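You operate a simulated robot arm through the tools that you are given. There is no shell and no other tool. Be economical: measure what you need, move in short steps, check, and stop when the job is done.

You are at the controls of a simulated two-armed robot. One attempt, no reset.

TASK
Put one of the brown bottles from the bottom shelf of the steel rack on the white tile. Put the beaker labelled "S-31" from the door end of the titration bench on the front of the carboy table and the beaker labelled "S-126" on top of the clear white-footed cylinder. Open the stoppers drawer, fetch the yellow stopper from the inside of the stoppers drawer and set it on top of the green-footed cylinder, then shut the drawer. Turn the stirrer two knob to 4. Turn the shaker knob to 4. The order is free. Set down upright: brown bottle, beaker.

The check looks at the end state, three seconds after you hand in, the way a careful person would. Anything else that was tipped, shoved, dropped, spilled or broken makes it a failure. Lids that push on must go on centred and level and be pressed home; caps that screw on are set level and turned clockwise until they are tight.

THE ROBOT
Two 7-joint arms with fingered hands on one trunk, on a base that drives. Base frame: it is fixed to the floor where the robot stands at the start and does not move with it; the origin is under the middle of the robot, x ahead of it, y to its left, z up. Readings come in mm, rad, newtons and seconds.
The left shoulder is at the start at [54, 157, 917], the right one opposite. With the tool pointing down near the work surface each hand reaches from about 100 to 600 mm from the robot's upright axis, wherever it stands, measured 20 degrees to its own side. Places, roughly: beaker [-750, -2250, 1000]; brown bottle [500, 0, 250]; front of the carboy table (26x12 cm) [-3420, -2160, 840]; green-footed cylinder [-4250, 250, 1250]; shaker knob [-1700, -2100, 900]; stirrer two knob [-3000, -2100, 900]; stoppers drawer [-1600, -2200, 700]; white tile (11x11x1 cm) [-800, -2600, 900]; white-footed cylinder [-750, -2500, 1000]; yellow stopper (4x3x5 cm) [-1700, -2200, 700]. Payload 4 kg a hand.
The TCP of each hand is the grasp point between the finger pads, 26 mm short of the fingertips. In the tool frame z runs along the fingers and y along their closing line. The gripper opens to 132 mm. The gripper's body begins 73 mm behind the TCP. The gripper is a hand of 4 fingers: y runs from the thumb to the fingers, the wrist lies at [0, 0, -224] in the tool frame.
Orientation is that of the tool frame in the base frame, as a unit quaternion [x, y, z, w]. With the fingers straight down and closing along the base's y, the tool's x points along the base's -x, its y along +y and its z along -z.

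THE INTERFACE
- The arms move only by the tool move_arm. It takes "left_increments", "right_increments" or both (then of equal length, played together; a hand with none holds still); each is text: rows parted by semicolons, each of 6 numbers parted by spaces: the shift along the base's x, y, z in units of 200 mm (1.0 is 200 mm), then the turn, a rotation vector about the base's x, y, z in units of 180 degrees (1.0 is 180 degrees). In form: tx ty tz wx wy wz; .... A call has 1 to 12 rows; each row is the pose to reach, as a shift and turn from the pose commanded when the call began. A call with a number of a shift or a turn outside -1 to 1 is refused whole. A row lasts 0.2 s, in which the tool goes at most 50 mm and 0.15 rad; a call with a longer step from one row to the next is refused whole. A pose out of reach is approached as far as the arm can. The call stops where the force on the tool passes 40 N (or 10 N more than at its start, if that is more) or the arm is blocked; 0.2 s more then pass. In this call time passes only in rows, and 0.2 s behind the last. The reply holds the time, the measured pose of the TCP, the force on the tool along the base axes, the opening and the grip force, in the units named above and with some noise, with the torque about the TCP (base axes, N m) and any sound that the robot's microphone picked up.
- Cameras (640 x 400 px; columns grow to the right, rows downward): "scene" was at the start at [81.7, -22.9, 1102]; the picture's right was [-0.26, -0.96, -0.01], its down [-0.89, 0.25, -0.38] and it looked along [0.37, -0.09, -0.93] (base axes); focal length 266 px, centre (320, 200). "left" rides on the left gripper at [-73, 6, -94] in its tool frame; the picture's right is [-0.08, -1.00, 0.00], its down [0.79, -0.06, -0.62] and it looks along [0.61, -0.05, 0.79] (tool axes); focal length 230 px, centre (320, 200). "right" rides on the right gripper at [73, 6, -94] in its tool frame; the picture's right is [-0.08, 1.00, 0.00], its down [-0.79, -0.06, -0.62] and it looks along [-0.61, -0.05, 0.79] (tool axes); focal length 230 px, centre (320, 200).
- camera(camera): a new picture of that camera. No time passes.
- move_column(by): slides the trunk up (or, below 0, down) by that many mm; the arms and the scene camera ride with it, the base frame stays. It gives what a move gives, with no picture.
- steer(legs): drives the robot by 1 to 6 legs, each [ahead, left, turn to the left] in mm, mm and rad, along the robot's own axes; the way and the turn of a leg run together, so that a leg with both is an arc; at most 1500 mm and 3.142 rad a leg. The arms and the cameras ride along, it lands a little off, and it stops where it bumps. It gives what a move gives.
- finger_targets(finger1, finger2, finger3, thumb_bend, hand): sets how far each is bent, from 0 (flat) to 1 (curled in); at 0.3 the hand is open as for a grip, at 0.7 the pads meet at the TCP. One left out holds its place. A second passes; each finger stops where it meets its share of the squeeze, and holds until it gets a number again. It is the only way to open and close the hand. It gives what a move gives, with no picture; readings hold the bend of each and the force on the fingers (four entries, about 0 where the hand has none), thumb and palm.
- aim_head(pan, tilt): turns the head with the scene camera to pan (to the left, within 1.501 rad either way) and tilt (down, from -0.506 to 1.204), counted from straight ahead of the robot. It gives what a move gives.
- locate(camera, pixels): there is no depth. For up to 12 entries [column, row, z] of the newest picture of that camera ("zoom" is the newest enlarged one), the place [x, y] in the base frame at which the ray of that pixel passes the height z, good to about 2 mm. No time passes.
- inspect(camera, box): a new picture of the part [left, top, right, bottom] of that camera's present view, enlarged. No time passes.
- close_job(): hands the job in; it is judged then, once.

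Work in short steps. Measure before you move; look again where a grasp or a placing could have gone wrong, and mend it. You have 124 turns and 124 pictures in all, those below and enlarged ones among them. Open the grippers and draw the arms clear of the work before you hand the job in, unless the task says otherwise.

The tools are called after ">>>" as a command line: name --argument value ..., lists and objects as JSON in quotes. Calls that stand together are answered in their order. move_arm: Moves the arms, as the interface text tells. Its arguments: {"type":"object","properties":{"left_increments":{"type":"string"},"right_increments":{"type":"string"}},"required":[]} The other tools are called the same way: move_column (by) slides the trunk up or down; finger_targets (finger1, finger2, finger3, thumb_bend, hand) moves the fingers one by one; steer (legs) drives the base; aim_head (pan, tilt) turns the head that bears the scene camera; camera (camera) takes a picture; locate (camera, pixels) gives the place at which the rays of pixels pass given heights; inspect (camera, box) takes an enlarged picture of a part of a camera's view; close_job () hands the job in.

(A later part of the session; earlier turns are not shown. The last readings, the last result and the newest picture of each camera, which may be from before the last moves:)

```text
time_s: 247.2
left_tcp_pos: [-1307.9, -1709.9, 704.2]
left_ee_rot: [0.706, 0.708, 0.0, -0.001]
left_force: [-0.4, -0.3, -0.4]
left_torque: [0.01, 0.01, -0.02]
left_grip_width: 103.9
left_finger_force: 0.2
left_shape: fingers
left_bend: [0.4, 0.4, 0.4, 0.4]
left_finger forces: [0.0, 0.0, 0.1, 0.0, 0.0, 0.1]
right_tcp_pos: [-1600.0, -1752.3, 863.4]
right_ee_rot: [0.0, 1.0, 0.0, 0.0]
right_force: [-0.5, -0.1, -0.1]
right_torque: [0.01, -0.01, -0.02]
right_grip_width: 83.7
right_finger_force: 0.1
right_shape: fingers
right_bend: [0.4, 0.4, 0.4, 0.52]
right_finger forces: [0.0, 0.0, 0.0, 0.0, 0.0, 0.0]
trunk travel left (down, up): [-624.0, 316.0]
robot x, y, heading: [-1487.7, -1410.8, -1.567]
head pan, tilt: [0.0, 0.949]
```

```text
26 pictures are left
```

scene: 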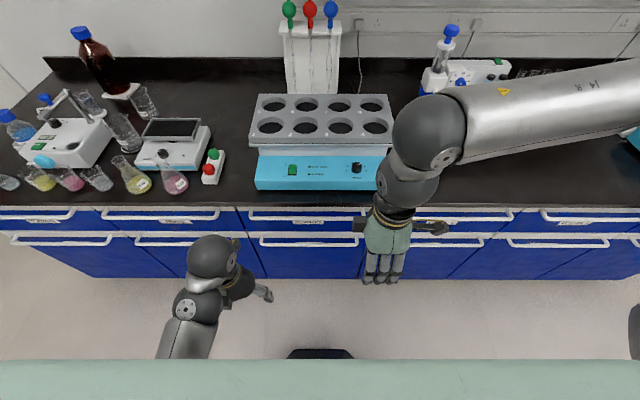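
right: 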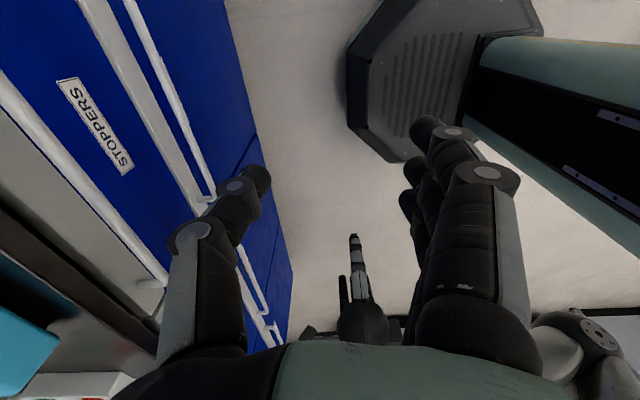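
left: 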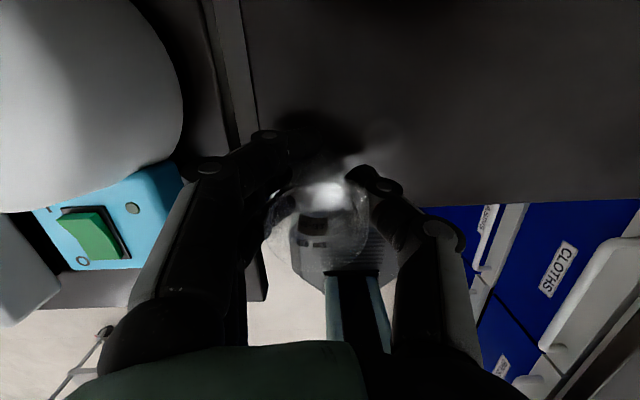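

One rotation step was too big; I redo it with smaller steps, and use this picture to locate the upper bar at pixel (80,182).

>>> locate --camera "right" --pixels '[[80, 182, 780], [80, 182, 795], [80, 182, 810], [120, 135, 720]]'

>>> move_arm --right_increments "0 -0.03 -0.04 -0.045 0 0; 0 -0.06 -0.08 -0.09 0 0; 0 -0.09 -0.12 -0.135 0 0; 0 -0.12 -0.16 -0.18 0 0; 0 -0.15 -0.2 -0.225 0 0; 0 -0.18 -0.24 -0.27 0 0; 0 -0.2 -0.28 -0.315 0 0; 0 -0.2 -0.32 -0.36 0 0; 0 -0.2 -0.36 -0.405 0 0; 0 -0.2 -0.38 -0.45 0 0; 0 -0.2 -0.39 -0.49 0 0; 0 -0.2 -0.39 -0.5 0 0"

>>> camera --camera "scene"

```text
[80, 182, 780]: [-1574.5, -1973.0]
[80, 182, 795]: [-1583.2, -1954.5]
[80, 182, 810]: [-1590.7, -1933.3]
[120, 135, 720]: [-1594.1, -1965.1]
```

```text
time_s: 249.8
left_tcp_pos: [-1307.9, -1708.8, 704.6]
left_ee_rot: [0.706, 0.708, 0.001, 0.001]
left_force: [0.1, -0.8, -0.2]
left_torque: [0.01, 0.0, -0.03]
left_grip_width: 103.9
left_finger_force: 0.2
left_shape: fingers
left_bend: [0.4, 0.4, 0.4, 0.4]
left_finger forces: [0.0, 0.0, 0.0, 0.1, 0.0, 0.1]
right_tcp_pos: [-1533.0, -2007.3, 939.7]
right_ee_rot: [0.003, 0.778, -0.628, -0.002]
right_force: [-0.8, 27.9, 9.9]
right_torque: [1.68, 0.15, 0.0]
right_grip_width: 85.9
right_finger_force: 13.6
right_shape: fingers
right_bend: [0.39, 0.39, 0.39, 0.52]
right_finger forces: [8.4, 9.2, 10.0, 0.0, 0.0, 0.0]
right hand out of reach, approached as far as the arm can: row 2, 3, 4, 5, 6, 7, 8, 9, 10, 11, 12
trunk travel left (down, up): [-624.0, 316.0]
robot x, y, heading: [-1486.1, -1407.4, -1.563]
head pan, tilt: [0.0, 0.949]
stopped in row 12 (right hand): the force on the tool passed its limit at 60 N (the readings are from after the stop); the commanded pose is now the measured one
```

```text
25 pictures are left
```

scene: 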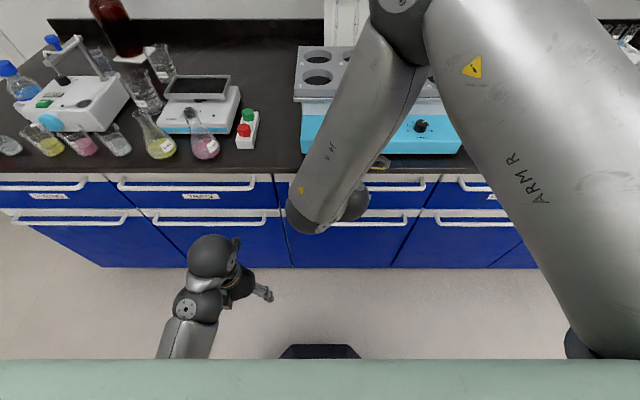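

The hand ended extended and pressed toward the shaker front; I back off 120 mm, finish leveling, lower it to bar height, and check the shaker too.

>>> steer --legs '[[-120, 0, 0]]'

>>> move_arm --right_increments "-0.05 0 -0.1 -0.03 0 0; -0.1 0 -0.25 -0.06 0 0; -0.15 0 -0.4 -0.068 0 0; -0.2 0 -0.55 -0.068 0 0; -0.25 0 -0.7 -0.068 0 0; -0.33 0 -0.77 -0.068 0 0; -0.33 0 -0.77 -0.068 0 0"

>>> camera --camera "scene"

```text
time_s: 251.0
left_tcp_pos: [-1307.3, -1592.1, 703.7]
left_ee_rot: [0.706, 0.708, 0.001, 0.001]
left_force: [-0.2, 0.2, 0.3]
left_torque: [-0.02, 0.01, 0.01]
left_grip_width: 104.0
left_finger_force: 0.1
left_shape: fingers
left_bend: [0.4, 0.4, 0.4, 0.4]
left_finger forces: [0.1, 0.0, 0.0, 0.1, 0.1, 0.1]
right_tcp_pos: [-1532.6, -1890.8, 939.3]
right_ee_rot: [0.002, 0.778, -0.629, -0.001]
right_force: [-0.3, -0.2, -0.2]
right_torque: [0.0, 0.0, -0.03]
right_grip_width: 84.2
right_finger_force: 0.1
right_shape: fingers
right_bend: [0.4, 0.4, 0.4, 0.52]
right_finger forces: [0.0, 0.1, 0.0, 0.1, 0.1, 0.0]
trunk travel left (down, up): [-624.0, 316.0]
robot x, y, heading: [-1489.0, -1285.8, -1.567]
head pan, tilt: [0.0, 0.949]
```

```text
time_s: 252.1
left_tcp_pos: [-1308.6, -1587.1, 706.6]
left_ee_rot: [0.706, 0.708, -0.001, 0.002]
left_force: [-0.3, -0.8, 1.0]
left_torque: [0.01, -0.01, 0.0]
left_grip_width: 104.1
left_finger_force: 0.2
left_shape: fingers
left_bend: [0.4, 0.4, 0.4, 0.4]
left_finger forces: [0.0, 0.1, 0.0, 0.1, 0.0, 0.0]
right_tcp_pos: [-1463.9, -1965.7, 903.3]
right_ee_rot: [0.002, -0.697, 0.717, -0.01]
right_force: [-2.7, 20.9, 30.1]
right_torque: [0.58, 0.16, -0.09]
right_grip_width: 68.1
right_finger_force: 16.1
right_shape: fingers
right_bend: [0.47, 0.47, 0.47, 0.52]
right_finger forces: [12.3, 11.3, 10.6, 0.0, 0.0, 0.1]
right hand out of reach, approached as far as the arm can: row 1, 2, 3, 4
trunk travel left (down, up): [-624.0, 316.0]
robot x, y, heading: [-1490.8, -1283.9, -1.561]
head pan, tilt: [0.0, 0.949]
stopped in row 5 (right hand): the force on the tool passed its limit at 47 N (the readings are from after the stop); the commanded pose is now the measured one
```

```text
24 pictures are left
```

scene: 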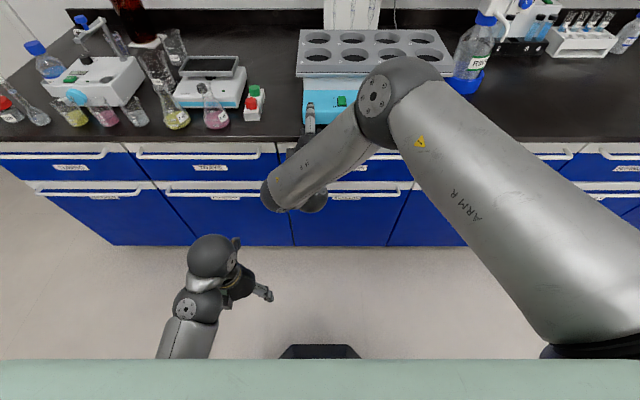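

The arm prefers the shoulder about 500 mm above the hand when pointing forward. I raise the trunk 150, then bring the hand back to x≈-1604 and lower.

>>> move_column --by 150

>>> move_arm --right_increments "0 0.2 0 0 0 0; -0.1 0.35 0 0 0 0; -0.3 0.35 -0.1 0 0 0; -0.5 0.35 -0.2 0 0 0; -0.7 0.35 -0.3 0 0 0; -0.7 0.35 -0.5 0 0 0; -0.7 0.35 -0.7 0 0 0; -0.7 0.35 -0.9 0 0 0; -0.7 0.35 -0.9 0 0 0"

```text
time_s: 253.8
left_tcp_pos: [-1307.7, -1591.3, 853.2]
left_ee_rot: [0.706, 0.709, 0.001, 0.0]
left_force: [-0.1, -0.3, 0.5]
left_torque: [-0.02, 0.0, 0.0]
left_grip_width: 104.0
left_finger_force: 0.1
left_shape: fingers
left_bend: [0.4, 0.4, 0.4, 0.4]
left_finger forces: [0.1, 0.1, 0.0, 0.1, 0.0, 0.0]
right_tcp_pos: [-1464.6, -1971.1, 1042.8]
right_ee_rot: [-0.001, -0.702, 0.712, -0.009]
right_force: [0.5, 0.6, -0.4]
right_torque: [-0.03, 0.02, -0.01]
right_grip_width: 83.5
right_finger_force: 0.1
right_shape: fingers
right_bend: [0.4, 0.4, 0.4, 0.52]
right_finger forces: [0.0, 0.0, 0.0, 0.0, 0.0, 0.0]
trunk travel left (down, up): [-774.0, 166.0]
robot x, y, heading: [-1490.3, -1285.9, -1.566]
head pan, tilt: [0.0, 0.949]
```

```text
time_s: 255.8
left_tcp_pos: [-1308.3, -1591.4, 854.5]
left_ee_rot: [0.706, 0.709, 0.001, -0.001]
left_force: [-0.1, 0.9, -0.4]
left_torque: [0.02, 0.02, 0.02]
left_grip_width: 104.0
left_finger_force: 0.1
left_shape: fingers
left_bend: [0.4, 0.4, 0.4, 0.4]
left_finger forces: [0.1, 0.0, 0.0, 0.0, 0.0, 0.0]
right_tcp_pos: [-1604.4, -1898.5, 863.1]
right_ee_rot: [0.002, -0.702, 0.712, -0.009]
right_force: [-0.5, -0.3, -0.2]
right_torque: [0.01, 0.0, 0.02]
right_grip_width: 83.7
right_finger_force: 0.1
right_shape: fingers
right_bend: [0.4, 0.4, 0.4, 0.52]
right_finger forces: [0.0, 0.0, 0.0, 0.0, 0.1, 0.0]
right hand out of reach, approached as far as the arm can: row 1, 2, 3
trunk travel left (down, up): [-774.0, 166.0]
robot x, y, heading: [-1489.0, -1289.0, -1.572]
head pan, tilt: [0.0, 0.949]
```

Good pose. I lower to z≈766 and look with the right camera to refine the bar's height.

>>> move_arm --right_increments "0 0 -0.2 0 0 0; 0 0 -0.4 0 0 0; 0 0 -0.48 0 0 0; 0 0 -0.48 0 0 0"

>>> camera --camera "right"

```text
time_s: 256.8
left_tcp_pos: [-1308.3, -1591.9, 854.3]
left_ee_rot: [0.706, 0.708, 0.001, -0.001]
left_force: [1.0, -0.1, 0.3]
left_torque: [-0.04, -0.02, 0.03]
left_grip_width: 104.0
left_finger_force: 0.1
left_shape: fingers
left_bend: [0.4, 0.4, 0.4, 0.4]
left_finger forces: [0.0, 0.1, 0.0, 0.0, 0.0, 0.0]
right_tcp_pos: [-1609.5, -1869.0, 807.5]
right_ee_rot: [0.001, -0.702, 0.712, -0.01]
right_force: [0.0, -0.4, -0.7]
right_torque: [0.0, -0.01, -0.02]
right_grip_width: 84.1
right_finger_force: 0.0
right_shape: fingers
right_bend: [0.4, 0.4, 0.4, 0.52]
right_finger forces: [0.1, 0.0, 0.0, 0.1, 0.0, 0.0]
right hand out of reach, approached as far as the arm can: row 1, 2, 3, 4
trunk travel left (down, up): [-774.0, 166.0]
robot x, y, heading: [-1490.9, -1289.2, -1.571]
head pan, tilt: [0.0, 0.949]
```

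```text
23 pictures are left
```

right: 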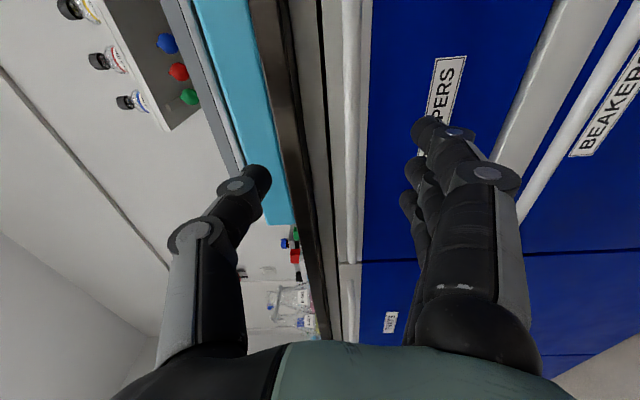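

The bar shows at column 355 between thumb and fingers; computed z≈775, bench underside ≈811. I lower the trunk 35, drive 103 forward, and close on the bar.

>>> move_column --by -35

>>> steer --legs '[[103, 0, 0]]'

>>> finger_targets --hand "right" --finger1 0.75 --finger2 0.75 --finger3 0.75 --thumb_bend 0.72

>>> camera --camera "right"

```text
time_s: 257.6
left_tcp_pos: [-1308.0, -1591.9, 819.7]
left_ee_rot: [0.706, 0.708, 0.0, 0.0]
left_force: [0.4, -0.1, 0.6]
left_torque: [0.01, -0.01, 0.01]
left_grip_width: 104.0
left_finger_force: 0.0
left_shape: fingers
left_bend: [0.4, 0.4, 0.4, 0.4]
left_finger forces: [0.0, 0.0, 0.0, 0.0, 0.0, 0.0]
right_tcp_pos: [-1608.7, -1870.2, 771.9]
right_ee_rot: [0.0, -0.702, 0.712, -0.01]
right_force: [-1.1, -0.2, 0.3]
right_torque: [-0.02, -0.01, 0.01]
right_grip_width: 83.8
right_finger_force: 0.1
right_shape: fingers
right_bend: [0.4, 0.4, 0.4, 0.52]
right_finger forces: [0.0, 0.0, 0.1, 0.1, 0.0, 0.0]
trunk travel left (down, up): [-739.0, 201.0]
robot x, y, heading: [-1490.6, -1288.6, -1.569]
head pan, tilt: [0.0, 0.949]
```

```text
time_s: 258.8
left_tcp_pos: [-1307.4, -1692.9, 818.4]
left_ee_rot: [0.705, 0.709, 0.001, -0.002]
left_force: [0.6, -0.3, -0.4]
left_torque: [0.01, -0.01, -0.05]
left_grip_width: 104.0
left_finger_force: 0.0
left_shape: fingers
left_bend: [0.4, 0.4, 0.4, 0.4]
left_finger forces: [0.0, 0.0, 0.1, 0.1, 0.0, 0.0]
right_tcp_pos: [-1610.3, -1971.1, 770.6]
right_ee_rot: [0.001, -0.702, 0.712, -0.01]
right_force: [0.1, 0.6, 0.1]
right_torque: [0.0, 0.03, 0.01]
right_grip_width: 83.9
right_finger_force: 0.0
right_shape: fingers
right_bend: [0.4, 0.4, 0.4, 0.52]
right_finger forces: [0.0, 0.0, 0.1, 0.1, 0.0, 0.0]
trunk travel left (down, up): [-739.0, 201.0]
robot x, y, heading: [-1486.9, -1391.5, -1.567]
head pan, tilt: [0.0, 0.949]
```

```text
time_s: 259.8
left_tcp_pos: [-1308.1, -1693.7, 819.7]
left_ee_rot: [0.705, 0.709, 0.001, -0.001]
left_force: [0.9, 0.0, 0.9]
left_torque: [0.02, -0.02, 0.01]
left_grip_width: 103.8
left_finger_force: 0.2
left_shape: fingers
left_bend: [0.4, 0.4, 0.4, 0.4]
left_finger forces: [0.1, 0.0, 0.0, 0.0, 0.1, 0.0]
right_tcp_pos: [-1610.0, -1971.5, 771.9]
right_ee_rot: [0.0, -0.703, 0.712, -0.009]
right_force: [-0.6, -2.5, 7.0]
right_torque: [0.08, -0.01, 0.0]
right_grip_width: 11.7
right_finger_force: 4.9
right_shape: fingers
right_bend: [0.75, 0.74, 0.75, 0.69]
right_finger forces: [0.0, 0.0, 0.0, 0.0, 8.9, 0.1]
trunk travel left (down, up): [-739.0, 201.0]
robot x, y, heading: [-1488.7, -1393.5, -1.572]
head pan, tilt: [0.0, 0.949]
```

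```text
22 pictures are left
```

right: 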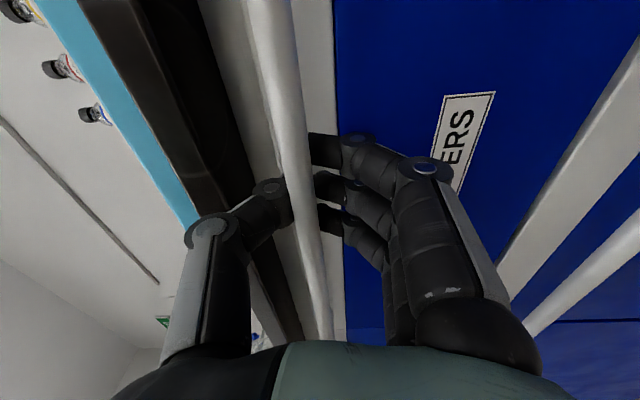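

Fingers hook behind the bar with the thumb on top. I pull by driving back 260 mm.

>>> steer --legs '[[-260, 0, 0]]'

>>> aim_head --pan -0.15 --tilt 0.9

>>> camera --camera "scene"

```text
time_s: 261.6
left_tcp_pos: [-1308.5, -1434.2, 819.3]
left_ee_rot: [0.707, 0.707, 0.001, -0.001]
left_force: [0.3, 0.5, 0.0]
left_torque: [0.01, -0.01, 0.0]
left_grip_width: 103.7
left_finger_force: 0.0
left_shape: fingers
left_bend: [0.4, 0.4, 0.4, 0.4]
left_finger forces: [0.0, 0.0, 0.1, 0.1, 0.1, 0.1]
right_tcp_pos: [-1614.1, -1711.1, 772.0]
right_ee_rot: [0.0, -0.702, 0.712, -0.008]
right_force: [0.5, -0.6, 1.2]
right_torque: [0.01, 0.01, -0.02]
right_grip_width: 11.2
right_finger_force: 1.0
right_shape: fingers
right_bend: [0.75, 0.75, 0.75, 0.69]
right_finger forces: [0.0, 0.0, 0.0, 0.1, 1.8, 0.0]
trunk travel left (down, up): [-739.0, 201.0]
robot x, y, heading: [-1487.4, -1127.8, -1.572]
head pan, tilt: [0.0, 0.949]
```

```text
time_s: 262.4
left_tcp_pos: [-1309.6, -1434.7, 819.3]
left_ee_rot: [0.707, 0.707, 0.0, 0.0]
left_force: [-0.5, 0.1, 0.5]
left_torque: [0.0, 0.0, 0.0]
left_grip_width: 104.0
left_finger_force: 0.1
left_shape: fingers
left_bend: [0.4, 0.4, 0.4, 0.4]
left_finger forces: [0.0, 0.1, 0.1, 0.0, 0.0, 0.1]
right_tcp_pos: [-1612.0, -1710.9, 771.0]
right_ee_rot: [0.0, -0.702, 0.712, -0.007]
right_force: [-0.3, -0.1, 0.5]
right_torque: [0.0, -0.02, 0.03]
right_grip_width: 11.1
right_finger_force: 0.5
right_shape: fingers
right_bend: [0.75, 0.75, 0.75, 0.69]
right_finger forces: [0.0, 0.0, 0.0, 0.1, 0.8, 0.1]
trunk travel left (down, up): [-739.0, 201.0]
robot x, y, heading: [-1490.7, -1132.3, -1.567]
head pan, tilt: [-0.15, 0.901]
```

```text
21 pictures are left
```

scene: 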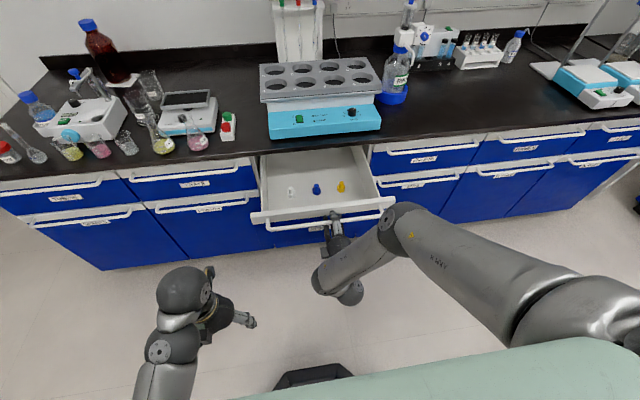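

Drawer open; the yellow stopper is at (341,186). I locate it, release the bar, back off, raise, and turn the right hand to point down.

>>> locate --camera "scene" --pixels '[[341, 191, 700], [341, 186, 720], [341, 181, 745], [316, 188, 720], [291, 191, 720], [325, 217, 790], [265, 155, 790]]'

>>> inspect --camera "scene" --box '[256, 140, 400, 230]'

>>> finger_targets --hand "right" --finger1 0.4 --finger2 0.4 --finger3 0.4 --thumb_bend 0.5

>>> steer --legs '[[-70, 0, 0]]'

>>> move_column --by 150

>>> move_arm --right_increments "0 0.05 0.08 0.03 0 0; 0 0.1 0.16 0.07 0 0; 0 0.15 0.24 0.11 0 0; 0 0.2 0.32 0.155 0 0; 0 0.25 0.4 0.2 0 0; 0 0.3 0.48 0.245 0 0; 0 0.35 0.56 0.29 0 0; 0 0.4 0.64 0.335 0 0; 0 0.45 0.72 0.38 0 0; 0 0.5 0.8 0.42 0 0; 0 0.55 0.85 0.46 0 0; 0 0.6 0.9 0.5 0 0"

```text
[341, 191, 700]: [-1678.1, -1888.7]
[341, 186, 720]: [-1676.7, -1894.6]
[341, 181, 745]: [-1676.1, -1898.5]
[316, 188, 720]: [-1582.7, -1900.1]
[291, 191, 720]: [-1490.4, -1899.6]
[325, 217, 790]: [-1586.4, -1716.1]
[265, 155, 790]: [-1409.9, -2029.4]
```

```text
4.44 times, centred on (328, 185) of scene
```

zoom: 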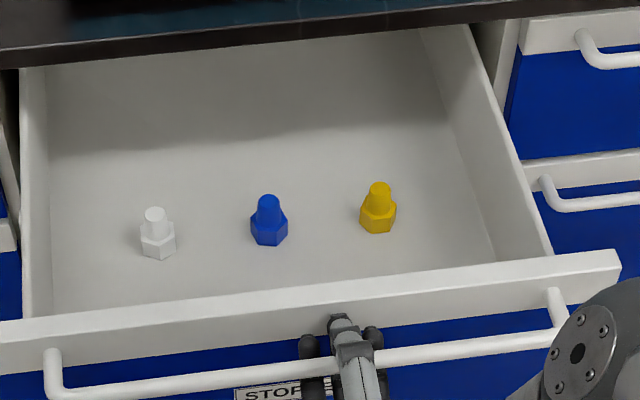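

```text
time_s: 263.4
left_tcp_pos: [-1309.9, -1433.8, 820.0]
left_ee_rot: [0.707, 0.707, 0.001, 0.0]
left_force: [-0.6, -0.1, -0.4]
left_torque: [0.01, 0.03, 0.0]
left_grip_width: 104.0
left_finger_force: 0.0
left_shape: fingers
left_bend: [0.4, 0.4, 0.4, 0.4]
left_finger forces: [0.2, 0.1, 0.1, 0.1, 0.0, 0.0]
right_tcp_pos: [-1612.5, -1711.6, 770.6]
right_ee_rot: [0.0, -0.701, 0.713, -0.007]
right_force: [0.7, -0.3, -0.7]
right_torque: [-0.02, 0.01, -0.01]
right_grip_width: 86.2
right_finger_force: 0.0
right_shape: fingers
right_bend: [0.4, 0.4, 0.4, 0.5]
right_finger forces: [0.0, 0.1, 0.1, 0.1, 0.0, 0.0]
trunk travel left (down, up): [-739.0, 201.0]
robot x, y, heading: [-1489.4, -1128.3, -1.572]
head pan, tilt: [-0.15, 0.901]
```

```text
time_s: 264.4
left_tcp_pos: [-1309.6, -1364.4, 819.2]
left_ee_rot: [0.707, 0.707, 0.0, -0.001]
left_force: [0.0, -0.4, -0.2]
left_torque: [0.0, 0.0, 0.0]
left_grip_width: 103.7
left_finger_force: 0.0
left_shape: fingers
left_bend: [0.4, 0.4, 0.4, 0.4]
left_finger forces: [0.1, 0.1, 0.0, 0.1, 0.0, 0.0]
right_tcp_pos: [-1612.9, -1643.2, 772.0]
right_ee_rot: [0.0, -0.702, 0.712, -0.007]
right_force: [0.4, 0.5, 0.1]
right_torque: [-0.03, -0.02, 0.0]
right_grip_width: 86.4
right_finger_force: 0.0
right_shape: fingers
right_bend: [0.4, 0.4, 0.4, 0.5]
right_finger forces: [0.0, 0.1, 0.0, 0.0, 0.0, 0.0]
trunk travel left (down, up): [-739.0, 201.0]
robot x, y, heading: [-1492.6, -1061.8, -1.565]
head pan, tilt: [-0.15, 0.901]
```

```text
time_s: 266.1
left_tcp_pos: [-1309.5, -1365.1, 968.6]
left_ee_rot: [0.707, 0.707, 0.0, -0.001]
left_force: [0.6, -0.4, -0.9]
left_torque: [0.04, 0.02, -0.01]
left_grip_width: 103.9
left_finger_force: 0.1
left_shape: fingers
left_bend: [0.4, 0.4, 0.4, 0.4]
left_finger forces: [0.0, 0.0, 0.1, 0.0, 0.1, 0.1]
right_tcp_pos: [-1611.7, -1643.1, 920.8]
right_ee_rot: [0.0, -0.702, 0.712, -0.007]
right_force: [-0.3, 0.1, -1.0]
right_torque: [0.02, -0.02, -0.06]
right_grip_width: 86.4
right_finger_force: 0.1
right_shape: fingers
right_bend: [0.4, 0.4, 0.4, 0.5]
right_finger forces: [0.0, 0.1, 0.1, 0.0, 0.0, 0.0]
trunk travel left (down, up): [-889.0, 51.0]
robot x, y, heading: [-1491.5, -1060.4, -1.569]
head pan, tilt: [-0.15, 0.901]
```

```text
time_s: 268.7
left_tcp_pos: [-1309.6, -1365.7, 967.8]
left_ee_rot: [0.707, 0.707, 0.001, 0.0]
left_force: [-0.8, -0.7, 0.3]
left_torque: [0.0, 0.05, 0.01]
left_grip_width: 104.2
left_finger_force: 0.1
left_shape: fingers
left_bend: [0.4, 0.4, 0.4, 0.4]
left_finger forces: [0.0, 0.1, 0.1, 0.1, 0.0, 0.0]
right_tcp_pos: [-1611.8, -1522.0, 1100.9]
right_ee_rot: [0.005, 1.0, -0.005, 0.005]
right_force: [0.0, 0.2, -0.1]
right_torque: [0.0, 0.01, 0.0]
right_grip_width: 86.5
right_finger_force: 0.1
right_shape: fingers
right_bend: [0.4, 0.4, 0.4, 0.5]
right_finger forces: [0.1, 0.0, 0.1, 0.1, 0.1, 0.1]
trunk travel left (down, up): [-889.0, 51.0]
robot x, y, heading: [-1485.4, -1066.3, -1.568]
head pan, tilt: [-0.15, 0.901]
```

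Stopper ≈ (-1676,-1893). I drive the right hand above it (base passes under the drawer) and check with its camera.

>>> steer --legs '[[0, -64, 0], [368, 0, 0]]'

>>> move_column --by -150

>>> camera --camera "right"

```text
time_s: 271.7
left_tcp_pos: [-1371.9, -1735.4, 968.6]
left_ee_rot: [0.707, 0.708, 0.0, 0.0]
left_force: [-0.5, 0.5, -0.5]
left_torque: [-0.01, 0.0, -0.02]
left_grip_width: 103.8
left_finger_force: 0.1
left_shape: fingers
left_bend: [0.4, 0.4, 0.4, 0.4]
left_finger forces: [0.0, 0.0, 0.0, 0.0, 0.0, 0.0]
right_tcp_pos: [-1674.4, -1892.4, 1102.3]
right_ee_rot: [0.006, 1.0, -0.008, 0.005]
right_force: [0.5, -0.3, -0.3]
right_torque: [-0.03, -0.01, 0.03]
right_grip_width: 86.7
right_finger_force: 0.0
right_shape: fingers
right_bend: [0.4, 0.4, 0.4, 0.5]
right_finger forces: [0.0, 0.0, 0.0, 0.0, 0.1, 0.1]
trunk travel left (down, up): [-889.0, 51.0]
robot x, y, heading: [-1552.1, -1430.6, -1.565]
head pan, tilt: [-0.15, 0.901]
```

```text
time_s: 273.4
left_tcp_pos: [-1372.8, -1736.9, 817.7]
left_ee_rot: [0.707, 0.707, 0.001, -0.001]
left_force: [0.6, 1.0, -0.5]
left_torque: [-0.02, 0.01, -0.04]
left_grip_width: 103.8
left_finger_force: 0.4
left_shape: fingers
left_bend: [0.4, 0.4, 0.4, 0.4]
left_finger forces: [0.1, 0.1, 0.1, 0.0, 0.6, 0.1]
right_tcp_pos: [-1676.0, -1892.6, 952.3]
right_ee_rot: [0.005, 1.0, -0.007, 0.005]
right_force: [0.7, 1.1, 0.4]
right_torque: [-0.01, 0.01, 0.0]
right_grip_width: 86.8
right_finger_force: 0.1
right_shape: fingers
right_bend: [0.4, 0.4, 0.4, 0.5]
right_finger forces: [0.1, 0.0, 0.0, 0.0, 0.0, 0.1]
trunk travel left (down, up): [-739.0, 201.0]
robot x, y, heading: [-1555.9, -1434.0, -1.573]
head pan, tilt: [-0.15, 0.901]
```

```text
19 pictures are left
```

right: 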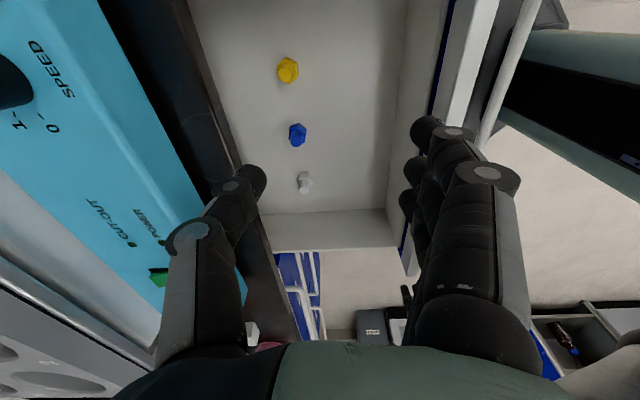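

The yellow stopper is at (288,71). The left fingertips are near the drawer rim, so I will lift the left hand and lower the right by arm. Locate first.

>>> locate --camera "right" --pixels '[[288, 71, 700], [288, 71, 725], [288, 71, 750], [297, 135, 725], [304, 182, 725], [395, 120, 790]]'

>>> move_arm --left_increments "0 0 0.2 0 0 0; 0 0.1 0.4 0 0 0; 0 0.2 0.5 0 0 0"

```text
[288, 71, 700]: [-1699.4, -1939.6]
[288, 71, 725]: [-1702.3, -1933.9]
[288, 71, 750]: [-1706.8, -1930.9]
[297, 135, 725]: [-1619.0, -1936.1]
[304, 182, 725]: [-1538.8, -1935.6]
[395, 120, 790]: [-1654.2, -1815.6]
```

```text
time_s: 274.2
left_tcp_pos: [-1362.9, -1697.7, 840.9]
left_ee_rot: [0.706, 0.708, 0.0, 0.0]
left_force: [0.3, 0.0, 1.2]
left_torque: [0.02, 0.01, -0.03]
left_grip_width: 103.7
left_finger_force: 0.1
left_shape: fingers
left_bend: [0.4, 0.4, 0.4, 0.4]
left_finger forces: [0.1, 0.0, 0.0, 0.1, 0.1, 0.0]
left hand out of reach, approached as far as the arm can: row 1, 2, 3
right_tcp_pos: [-1675.3, -1894.6, 951.1]
right_ee_rot: [0.005, 1.0, -0.007, 0.005]
right_force: [-0.1, -0.4, -0.3]
right_torque: [0.02, -0.02, -0.03]
right_grip_width: 86.7
right_finger_force: 0.0
right_shape: fingers
right_bend: [0.4, 0.4, 0.4, 0.5]
right_finger forces: [0.1, 0.0, 0.1, 0.0, 0.0, 0.0]
trunk travel left (down, up): [-739.0, 201.0]
robot x, y, heading: [-1554.6, -1432.0, -1.565]
head pan, tilt: [-0.15, 0.901]
```

Recomputing from both views: drawer floor ≈ 625, stopper at ≈(-1694,-1953), too near the bench edge. I dip the right hand in the drawer and pull its front from inside about 90 mm more, then return above and look.

>>> move_arm --right_increments "0 0 -0.2 0 0 0; 0 0 -0.4 0 0 0; 0 0 -0.6 0 0 0; 0 0 -0.8 0 0 0; 0 0 -0.95 0 0 0; 0 0 -0.95 0 0 0"

>>> steer --legs '[[-185, 0, 0]]'

>>> steer --legs '[[85, 0, 0]]'

>>> move_arm --right_increments "-0.05 -0.15 0.15 0 0 0; -0.09 -0.3 0.25 0 0 0; -0.09 -0.3 0.25 0 0 0"

>>> camera --camera "right"

>>> camera --camera "scene"

```text
time_s: 275.6
left_tcp_pos: [-1362.9, -1696.5, 840.6]
left_ee_rot: [0.706, 0.708, 0.0, 0.0]
left_force: [-0.9, 0.1, -0.3]
left_torque: [0.01, 0.03, 0.01]
left_grip_width: 104.0
left_finger_force: 0.1
left_shape: fingers
left_bend: [0.4, 0.4, 0.4, 0.4]
left_finger forces: [0.0, 0.0, 0.0, 0.0, 0.0, 0.1]
right_tcp_pos: [-1677.0, -1891.6, 761.3]
right_ee_rot: [0.004, 1.0, -0.007, 0.005]
right_force: [0.3, -0.9, 0.2]
right_torque: [0.01, -0.01, 0.0]
right_grip_width: 86.8
right_finger_force: 0.0
right_shape: fingers
right_bend: [0.4, 0.4, 0.4, 0.5]
right_finger forces: [0.1, 0.0, 0.0, 0.0, 0.1, 0.0]
trunk travel left (down, up): [-739.0, 201.0]
robot x, y, heading: [-1552.2, -1435.1, -1.572]
head pan, tilt: [-0.15, 0.901]
```

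```text
time_s: 277.1
left_tcp_pos: [-1363.3, -1513.0, 840.0]
left_ee_rot: [0.706, 0.708, 0.0, 0.001]
left_force: [-0.7, 0.1, 0.4]
left_torque: [-0.02, 0.01, 0.0]
left_grip_width: 104.0
left_finger_force: 0.0
left_shape: fingers
left_bend: [0.4, 0.4, 0.4, 0.4]
left_finger forces: [0.0, 0.0, 0.1, 0.0, 0.1, 0.0]
right_tcp_pos: [-1677.8, -1713.0, 764.2]
right_ee_rot: [0.007, 1.0, -0.011, 0.006]
right_force: [-1.9, -33.0, 19.0]
right_torque: [0.67, 0.13, 0.13]
right_grip_width: 71.8
right_finger_force: 19.2
right_shape: fingers
right_bend: [0.47, 0.47, 0.47, 0.5]
right_finger forces: [15.7, 12.0, 11.2, 0.0, 0.1, 0.0]
trunk travel left (down, up): [-739.0, 201.0]
robot x, y, heading: [-1555.2, -1247.6, -1.566]
head pan, tilt: [-0.15, 0.901]
```

```text
time_s: 278.2
left_tcp_pos: [-1363.7, -1595.3, 840.7]
left_ee_rot: [0.707, 0.707, 0.0, 0.0]
left_force: [-0.8, -0.3, 0.6]
left_torque: [0.01, 0.02, 0.02]
left_grip_width: 103.7
left_finger_force: 0.1
left_shape: fingers
left_bend: [0.4, 0.4, 0.4, 0.4]
left_finger forces: [0.0, 0.1, 0.0, 0.0, 0.0, 0.0]
right_tcp_pos: [-1676.2, -1796.1, 764.5]
right_ee_rot: [0.007, 1.0, -0.011, 0.007]
right_force: [-0.8, -0.9, -0.4]
right_torque: [-0.04, 0.0, 0.0]
right_grip_width: 86.6
right_finger_force: 0.0
right_shape: fingers
right_bend: [0.4, 0.4, 0.4, 0.5]
right_finger forces: [0.0, 0.0, 0.1, 0.0, 0.1, 0.0]
trunk travel left (down, up): [-739.0, 201.0]
robot x, y, heading: [-1552.9, -1330.8, -1.567]
head pan, tilt: [-0.15, 0.901]
```

```text
time_s: 279.0
left_tcp_pos: [-1363.0, -1595.3, 840.8]
left_ee_rot: [0.707, 0.708, 0.0, 0.0]
left_force: [0.2, 0.3, 0.6]
left_torque: [-0.03, 0.0, 0.01]
left_grip_width: 103.9
left_finger_force: 0.0
left_shape: fingers
left_bend: [0.4, 0.4, 0.4, 0.4]
left_finger forces: [0.1, 0.0, 0.0, 0.0, 0.1, 0.1]
right_tcp_pos: [-1694.7, -1854.0, 816.7]
right_ee_rot: [0.006, 1.0, -0.011, 0.006]
right_force: [0.4, -0.2, -0.3]
right_torque: [0.0, -0.02, -0.03]
right_grip_width: 86.5
right_finger_force: 0.0
right_shape: fingers
right_bend: [0.4, 0.4, 0.4, 0.5]
right_finger forces: [0.0, 0.0, 0.0, 0.0, 0.0, 0.0]
trunk travel left (down, up): [-739.0, 201.0]
robot x, y, heading: [-1556.2, -1334.3, -1.568]
head pan, tilt: [-0.15, 0.901]
```

```text
18 pictures are left
```

right: 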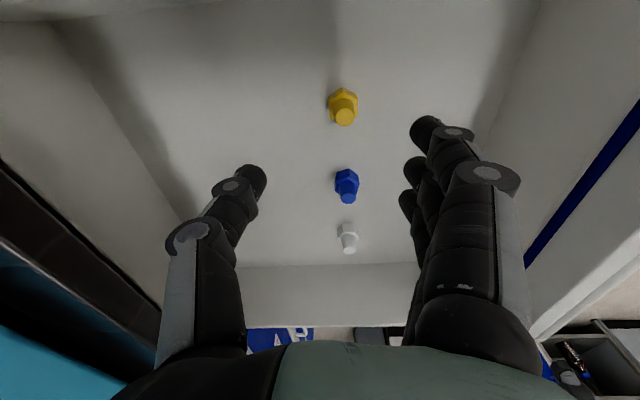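

```text
17 pictures are left
```

scene: 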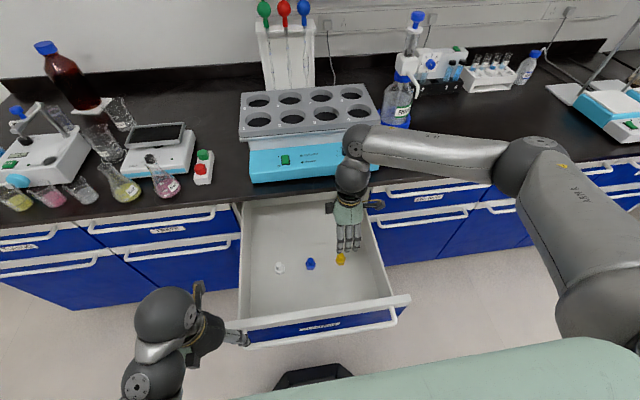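

The stopper lies at (342,101) (hex) with plug top at (344,116). I locate both.

>>> locate --camera "right" --pixels '[[342, 101, 640], [344, 116, 672], [342, 101, 620], [344, 116, 660], [347, 183, 640]]'

>>> locate --camera "scene" --pixels '[[340, 258, 640], [340, 258, 660], [310, 264, 640], [279, 267, 640]]'

```text
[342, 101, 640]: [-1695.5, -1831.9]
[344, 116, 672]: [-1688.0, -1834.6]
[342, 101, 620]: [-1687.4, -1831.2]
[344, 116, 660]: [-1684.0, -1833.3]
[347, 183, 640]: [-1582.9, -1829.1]
```

```text
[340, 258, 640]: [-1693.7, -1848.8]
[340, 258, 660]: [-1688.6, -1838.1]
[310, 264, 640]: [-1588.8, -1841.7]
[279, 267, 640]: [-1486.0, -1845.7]
```

Stopper centre ≈ (-1693,-1833). I move over it, descend to TCP z≈684, and close.

>>> move_arm --right_increments "0.008 0.05 -0.1 0 0 0; 0.008 0.105 -0.25 0 0 0; 0.008 0.105 -0.4 0 0 0; 0.008 0.105 -0.55 0 0 0; 0.008 0.105 -0.66 0 0 0; 0.008 0.105 -0.66 0 0 0"

>>> finger_targets --hand "right" --finger1 0.7 --finger2 0.7 --finger3 0.7 --thumb_bend 0.7

>>> camera --camera "right"

```text
time_s: 280.4
left_tcp_pos: [-1363.4, -1596.6, 840.6]
left_ee_rot: [0.706, 0.708, 0.001, 0.0]
left_force: [-0.3, 0.8, 0.4]
left_torque: [-0.02, 0.0, 0.03]
left_grip_width: 104.0
left_finger_force: 0.0
left_shape: fingers
left_bend: [0.4, 0.4, 0.4, 0.4]
left_finger forces: [0.0, 0.0, 0.0, 0.1, 0.0, 0.1]
right_tcp_pos: [-1691.7, -1832.5, 680.4]
right_ee_rot: [0.006, 1.0, -0.012, 0.006]
right_force: [-0.9, 0.3, 0.3]
right_torque: [0.02, 0.01, -0.04]
right_grip_width: 86.7
right_finger_force: 0.0
right_shape: fingers
right_bend: [0.4, 0.4, 0.4, 0.5]
right_finger forces: [0.0, 0.1, 0.0, 0.1, 0.1, 0.1]
trunk travel left (down, up): [-739.0, 201.0]
robot x, y, heading: [-1553.0, -1332.9, -1.573]
head pan, tilt: [-0.15, 0.901]
```

```text
time_s: 281.4
left_tcp_pos: [-1362.2, -1595.0, 841.2]
left_ee_rot: [0.706, 0.708, 0.0, 0.0]
left_force: [-0.3, 0.5, 0.2]
left_torque: [-0.03, 0.03, 0.01]
left_grip_width: 104.1
left_finger_force: 0.2
left_shape: fingers
left_bend: [0.4, 0.4, 0.4, 0.4]
left_finger forces: [0.1, 0.0, 0.0, 0.1, 0.1, 0.0]
right_tcp_pos: [-1692.2, -1832.1, 680.4]
right_ee_rot: [0.006, 1.0, -0.012, 0.006]
right_force: [-0.6, 0.2, 0.1]
right_torque: [-0.02, -0.01, -0.04]
right_grip_width: 21.2
right_finger_force: 10.0
right_shape: fingers
right_bend: [0.7, 0.6, 0.64, 0.67]
right_finger forces: [0.0, 5.8, 4.4, 0.0, 10.4, 0.0]
trunk travel left (down, up): [-739.0, 201.0]
robot x, y, heading: [-1552.6, -1335.8, -1.571]
head pan, tilt: [-0.15, 0.901]
```

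```text
16 pictures are left
```

right: 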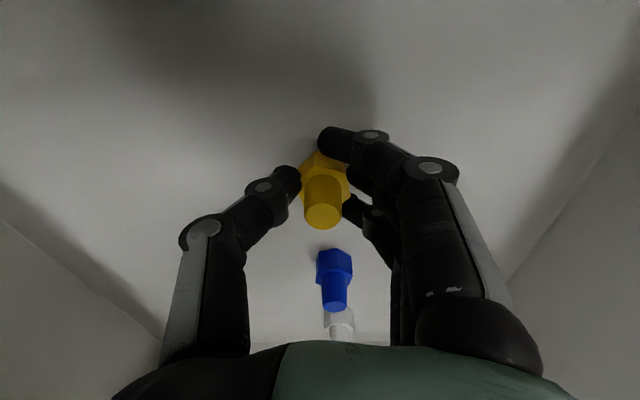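

Stopper gripped. I lift it well clear, back off, make a left fist and pitch the left hand 45° forward to push the drawer shut.

>>> move_arm --right_increments "0 0 0.2 0 0 0; 0 0 0.4 0 0 0; 0 0 0.6 0 0 0; 0 0 0.8 0 0 0; 0 0 1 0 0 0; 0 0 1 0 0 0"

>>> move_arm --right_increments "0 0.1 0.2 0 0 0; 0 0.2 0.4 0 0 0; 0 0.3 0.6 0 0 0; 0 0.4 0.75 0 0 0; 0 0.5 0.9 0 0 0; 0 0.5 0.9 0 0 0"

>>> finger_targets --hand "left" --finger1 0.7 --finger2 0.7 --finger3 0.7 --thumb_bend 0.7

>>> steer --legs '[[-190, 0, 0]]'

>>> move_arm --left_increments "0 -0.07 -0.05 -0.03 0 0; 0 -0.14 -0.1 -0.06 0 0; 0 -0.21 -0.15 -0.09 0 0; 0 -0.28 -0.2 -0.12 0 0; 0 -0.35 -0.25 -0.15 0 0; 0 -0.42 -0.3 -0.18 0 0; 0 -0.49 -0.35 -0.21 0 0; 0 -0.56 -0.4 -0.25 0 0; 0 -0.65 -0.4 -0.25 0 0; 0 -0.65 -0.4 -0.25 0 0"

>>> camera --camera "scene"

```text
time_s: 282.8
left_tcp_pos: [-1363.7, -1596.3, 841.1]
left_ee_rot: [0.706, 0.708, 0.0, 0.001]
left_force: [0.5, -0.2, 0.4]
left_torque: [0.04, -0.01, 0.01]
left_grip_width: 103.9
left_finger_force: 0.1
left_shape: fingers
left_bend: [0.4, 0.4, 0.4, 0.4]
left_finger forces: [0.0, 0.0, 0.0, 0.0, 0.1, 0.0]
right_tcp_pos: [-1695.2, -1834.1, 880.6]
right_ee_rot: [0.006, 1.0, -0.01, 0.006]
right_force: [0.2, 0.0, -0.8]
right_torque: [-0.01, -0.01, 0.01]
right_grip_width: 21.1
right_finger_force: 10.8
right_shape: fingers
right_bend: [0.7, 0.6, 0.65, 0.67]
right_finger forces: [0.0, 5.5, 5.0, 0.0, 10.4, 0.1]
trunk travel left (down, up): [-739.0, 201.0]
robot x, y, heading: [-1555.9, -1330.6, -1.568]
head pan, tilt: [-0.15, 0.901]
```

```text
time_s: 284.2
left_tcp_pos: [-1363.3, -1595.7, 839.6]
left_ee_rot: [0.707, 0.708, 0.0, 0.0]
left_force: [-0.6, 0.2, 0.3]
left_torque: [0.01, 0.04, -0.01]
left_grip_width: 104.0
left_finger_force: 0.1
left_shape: fingers
left_bend: [0.4, 0.4, 0.4, 0.4]
left_finger forces: [0.1, 0.0, 0.0, 0.0, 0.0, 0.1]
right_tcp_pos: [-1693.2, -1733.7, 1060.4]
right_ee_rot: [0.006, 1.0, -0.011, 0.006]
right_force: [-0.3, 0.7, -0.2]
right_torque: [0.01, 0.0, 0.0]
right_grip_width: 21.1
right_finger_force: 10.7
right_shape: fingers
right_bend: [0.7, 0.61, 0.65, 0.67]
right_finger forces: [0.0, 5.5, 5.3, 0.0, 10.3, 0.0]
trunk travel left (down, up): [-739.0, 201.0]
robot x, y, heading: [-1556.7, -1335.4, -1.569]
head pan, tilt: [-0.15, 0.901]
```

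```text
time_s: 285.2
left_tcp_pos: [-1362.8, -1596.7, 840.3]
left_ee_rot: [0.707, 0.707, 0.0, 0.001]
left_force: [0.6, -0.1, -0.1]
left_torque: [-0.03, -0.01, 0.01]
left_grip_width: 14.5
left_finger_force: 0.1
left_shape: fingers
left_bend: [0.7, 0.7, 0.7, 0.7]
left_finger forces: [0.1, 0.0, 0.0, 0.0, 0.1, 0.1]
right_tcp_pos: [-1694.5, -1733.0, 1060.0]
right_ee_rot: [0.006, 1.0, -0.011, 0.006]
right_force: [-0.7, -0.3, 0.3]
right_torque: [-0.01, 0.01, 0.01]
right_grip_width: 21.1
right_finger_force: 10.4
right_shape: fingers
right_bend: [0.7, 0.61, 0.65, 0.67]
right_finger forces: [0.0, 5.4, 5.4, 0.0, 10.2, 0.1]
trunk travel left (down, up): [-739.0, 201.0]
robot x, y, heading: [-1552.5, -1327.9, -1.573]
head pan, tilt: [-0.15, 0.901]
```

```text
time_s: 286.8
left_tcp_pos: [-1361.9, -1401.9, 840.1]
left_ee_rot: [0.704, 0.71, 0.0, 0.0]
left_force: [-0.7, -1.1, 0.1]
left_torque: [-0.02, -0.01, 0.01]
left_grip_width: 14.6
left_finger_force: 0.1
left_shape: fingers
left_bend: [0.7, 0.7, 0.7, 0.7]
left_finger forces: [0.0, 0.0, 0.1, 0.0, 0.0, 0.1]
right_tcp_pos: [-1692.2, -1541.1, 1058.9]
right_ee_rot: [0.003, 1.0, -0.012, 0.006]
right_force: [0.3, 0.7, 1.0]
right_torque: [-0.02, -0.02, -0.01]
right_grip_width: 21.2
right_finger_force: 10.2
right_shape: fingers
right_bend: [0.7, 0.61, 0.65, 0.67]
right_finger forces: [0.0, 5.5, 5.3, 0.1, 10.3, 0.0]
trunk travel left (down, up): [-739.0, 201.0]
robot x, y, heading: [-1554.4, -1137.3, -1.557]
head pan, tilt: [-0.15, 0.901]
```

```text
time_s: 289.0
left_tcp_pos: [-1362.9, -1531.3, 760.4]
left_ee_rot: [0.651, 0.655, -0.272, 0.27]
left_force: [-0.4, 0.4, -0.4]
left_torque: [-0.04, -0.01, 0.0]
left_grip_width: 14.2
left_finger_force: 0.0
left_shape: fingers
left_bend: [0.7, 0.7, 0.7, 0.7]
left_finger forces: [0.0, 0.0, 0.0, 0.1, 0.0, 0.0]
left hand out of reach, approached as far as the arm can: row 6
right_tcp_pos: [-1691.9, -1539.9, 1059.4]
right_ee_rot: [0.004, 1.0, -0.012, 0.006]
right_force: [-0.1, -0.1, -0.1]
right_torque: [-0.02, 0.0, 0.02]
right_grip_width: 21.3
right_finger_force: 10.8
right_shape: fingers
right_bend: [0.7, 0.61, 0.65, 0.67]
right_finger forces: [0.1, 5.3, 5.4, 0.1, 10.4, 0.0]
trunk travel left (down, up): [-739.0, 201.0]
robot x, y, heading: [-1556.8, -1138.5, -1.56]
head pan, tilt: [-0.15, 0.901]
```

```text
15 pictures are left
```

scene: 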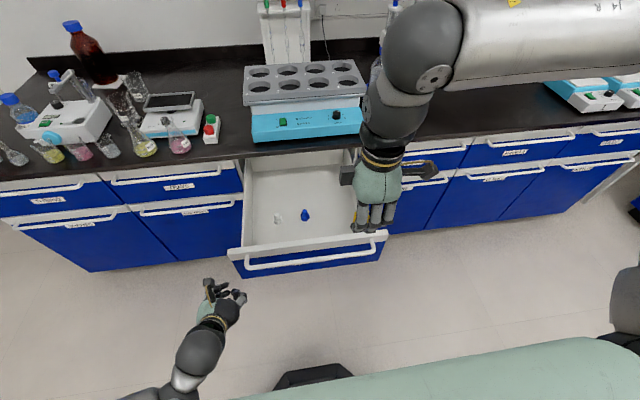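

I shift right 100 so the left fist meets the drawer front, then drive forward ~465 to push it shut.

>>> steer --legs '[[0, -110, -0.01], [300, 0, 0], [168, 0, 0]]'

>>> camera --camera "scene"

```text
time_s: 292.7
left_tcp_pos: [-1477.0, -1949.8, 749.9]
left_ee_rot: [0.66, 0.656, -0.26, 0.259]
left_force: [-0.3, 5.9, -0.8]
left_torque: [-0.13, 0.04, 0.17]
left_grip_width: 14.2
left_finger_force: 2.1
left_shape: fingers
left_bend: [0.7, 0.7, 0.7, 0.7]
left_finger forces: [5.2, 0.0, 0.0, 0.0, 0.0, 0.0]
right_tcp_pos: [-1806.5, -1969.1, 1058.7]
right_ee_rot: [0.008, 1.0, -0.01, 0.006]
right_force: [-0.2, -0.7, -0.8]
right_torque: [0.01, -0.01, -0.01]
right_grip_width: 21.1
right_finger_force: 11.2
right_shape: fingers
right_bend: [0.7, 0.61, 0.65, 0.67]
right_finger forces: [0.1, 5.5, 5.4, 0.0, 10.2, 0.0]
trunk travel left (down, up): [-739.0, 201.0]
robot x, y, heading: [-1663.3, -1565.5, -1.57]
head pan, tilt: [-0.15, 0.901]
stopped in leg 3: the force on the tool passed its limit at 58 N (the readings are from after the stop); the commanded pose is now the measured one
```

```text
14 pictures are left
```

scene: 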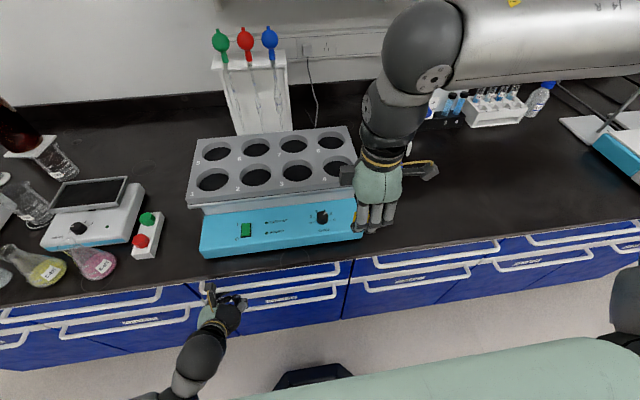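

The drawer is shut (58 N stop against the bar). Next S-126 with the left hand, already pitched 45°. I back off, raise and open the left hand, strafe to x≈-1166 and look.

>>> steer --legs '[[-130, 0, 0], [0, 497, 0]]'

>>> finger_targets --hand "left" --finger1 0.36 --finger2 0.36 --finger3 0.36 --thumb_bend 0.36

>>> move_arm --left_increments "0 -0.15 0.2 0 0 0; 0 -0.3 0.4 0 0 0; 0 -0.45 0.6 0 0 0; 0 -0.6 0.8 0 0 0; 0 -0.75 1 0 0 0; 0 -0.75 1 0 0 0"

>>> aim_head --pan 0.1 --tilt 0.7

>>> camera --camera "scene"

>>> camera --camera "left"

```text
time_s: 296.5
left_tcp_pos: [-979.5, -1818.2, 752.6]
left_ee_rot: [0.657, 0.657, -0.263, 0.261]
left_force: [0.0, -0.5, -0.7]
left_torque: [-0.02, -0.03, 0.02]
left_grip_width: 14.2
left_finger_force: 0.1
left_shape: fingers
left_bend: [0.7, 0.7, 0.7, 0.7]
left_finger forces: [0.0, 0.0, 0.0, 0.0, 0.0, 0.0]
right_tcp_pos: [-1310.3, -1838.0, 1060.4]
right_ee_rot: [0.004, 1.0, -0.012, 0.007]
right_force: [0.3, 0.6, 0.8]
right_torque: [-0.01, -0.03, 0.0]
right_grip_width: 21.2
right_finger_force: 10.7
right_shape: fingers
right_bend: [0.7, 0.61, 0.65, 0.67]
right_finger forces: [0.0, 5.5, 5.4, 0.1, 10.3, 0.0]
trunk travel left (down, up): [-739.0, 201.0]
robot x, y, heading: [-1173.6, -1441.7, -1.57]
head pan, tilt: [-0.15, 0.901]
```

```text
time_s: 297.5
left_tcp_pos: [-980.6, -1818.1, 752.7]
left_ee_rot: [0.657, 0.657, -0.262, 0.262]
left_force: [0.3, -0.3, 0.2]
left_torque: [0.0, 0.02, -0.04]
left_grip_width: 116.4
left_finger_force: 0.1
left_shape: fingers
left_bend: [0.36, 0.36, 0.36, 0.36]
left_finger forces: [0.1, 0.1, 0.0, 0.0, 0.1, 0.1]
right_tcp_pos: [-1309.4, -1837.6, 1060.3]
right_ee_rot: [0.004, 1.0, -0.011, 0.006]
right_force: [0.8, 0.1, -0.8]
right_torque: [0.0, 0.0, -0.01]
right_grip_width: 21.2
right_finger_force: 11.2
right_shape: fingers
right_bend: [0.7, 0.61, 0.65, 0.67]
right_finger forces: [0.0, 5.5, 5.5, 0.0, 10.3, 0.0]
trunk travel left (down, up): [-739.0, 201.0]
robot x, y, heading: [-1171.6, -1436.8, -1.567]
head pan, tilt: [-0.15, 0.901]
```

```text
time_s: 298.9
left_tcp_pos: [-980.6, -1967.7, 954.2]
left_ee_rot: [0.657, 0.657, -0.262, 0.261]
left_force: [0.2, -0.3, -0.5]
left_torque: [0.06, 0.02, -0.03]
left_grip_width: 116.5
left_finger_force: 0.1
left_shape: fingers
left_bend: [0.36, 0.36, 0.36, 0.36]
left_finger forces: [0.1, 0.0, 0.1, 0.0, 0.0, 0.0]
right_tcp_pos: [-1309.3, -1836.2, 1059.7]
right_ee_rot: [0.004, 1.0, -0.012, 0.007]
right_force: [0.4, 0.4, 0.7]
right_torque: [-0.02, 0.0, 0.0]
right_grip_width: 21.1
right_finger_force: 10.7
right_shape: fingers
right_bend: [0.7, 0.61, 0.65, 0.67]
right_finger forces: [0.0, 5.5, 5.3, 0.0, 10.2, 0.0]
trunk travel left (down, up): [-739.0, 201.0]
robot x, y, heading: [-1168.8, -1435.2, -1.563]
head pan, tilt: [-0.15, 0.901]
```

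```text
time_s: 299.7
left_tcp_pos: [-980.8, -1967.2, 953.5]
left_ee_rot: [0.658, 0.657, -0.262, 0.26]
left_force: [-0.3, 0.3, -0.9]
left_torque: [-0.01, 0.01, -0.03]
left_grip_width: 116.3
left_finger_force: 0.0
left_shape: fingers
left_bend: [0.36, 0.36, 0.36, 0.36]
left_finger forces: [0.0, 0.0, 0.1, 0.1, 0.1, 0.0]
right_tcp_pos: [-1309.4, -1838.4, 1061.4]
right_ee_rot: [0.005, 1.0, -0.011, 0.005]
right_force: [-1.1, 0.1, -0.3]
right_torque: [-0.02, 0.03, -0.01]
right_grip_width: 21.4
right_finger_force: 10.6
right_shape: fingers
right_bend: [0.7, 0.61, 0.65, 0.67]
right_finger forces: [0.0, 5.6, 5.4, 0.0, 10.3, 0.0]
trunk travel left (down, up): [-739.0, 201.0]
robot x, y, heading: [-1173.3, -1433.6, -1.566]
head pan, tilt: [0.099, 0.7]
```

```text
13 pictures are left
```

scene: 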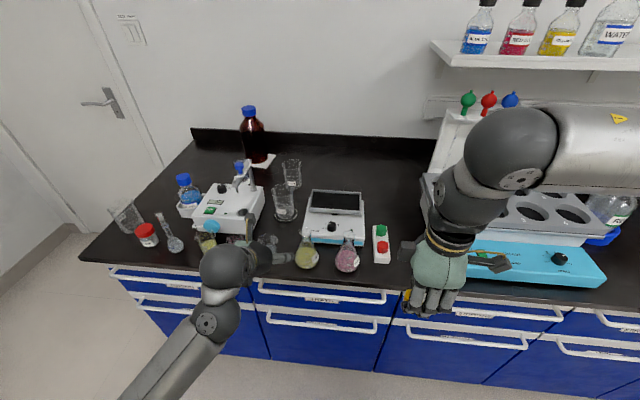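

```text
12 pictures are left
```

left: 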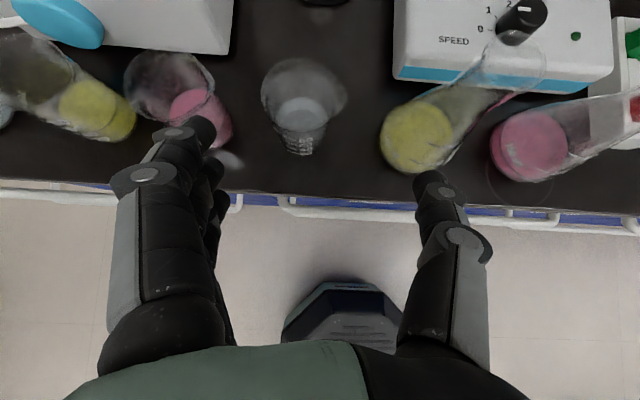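

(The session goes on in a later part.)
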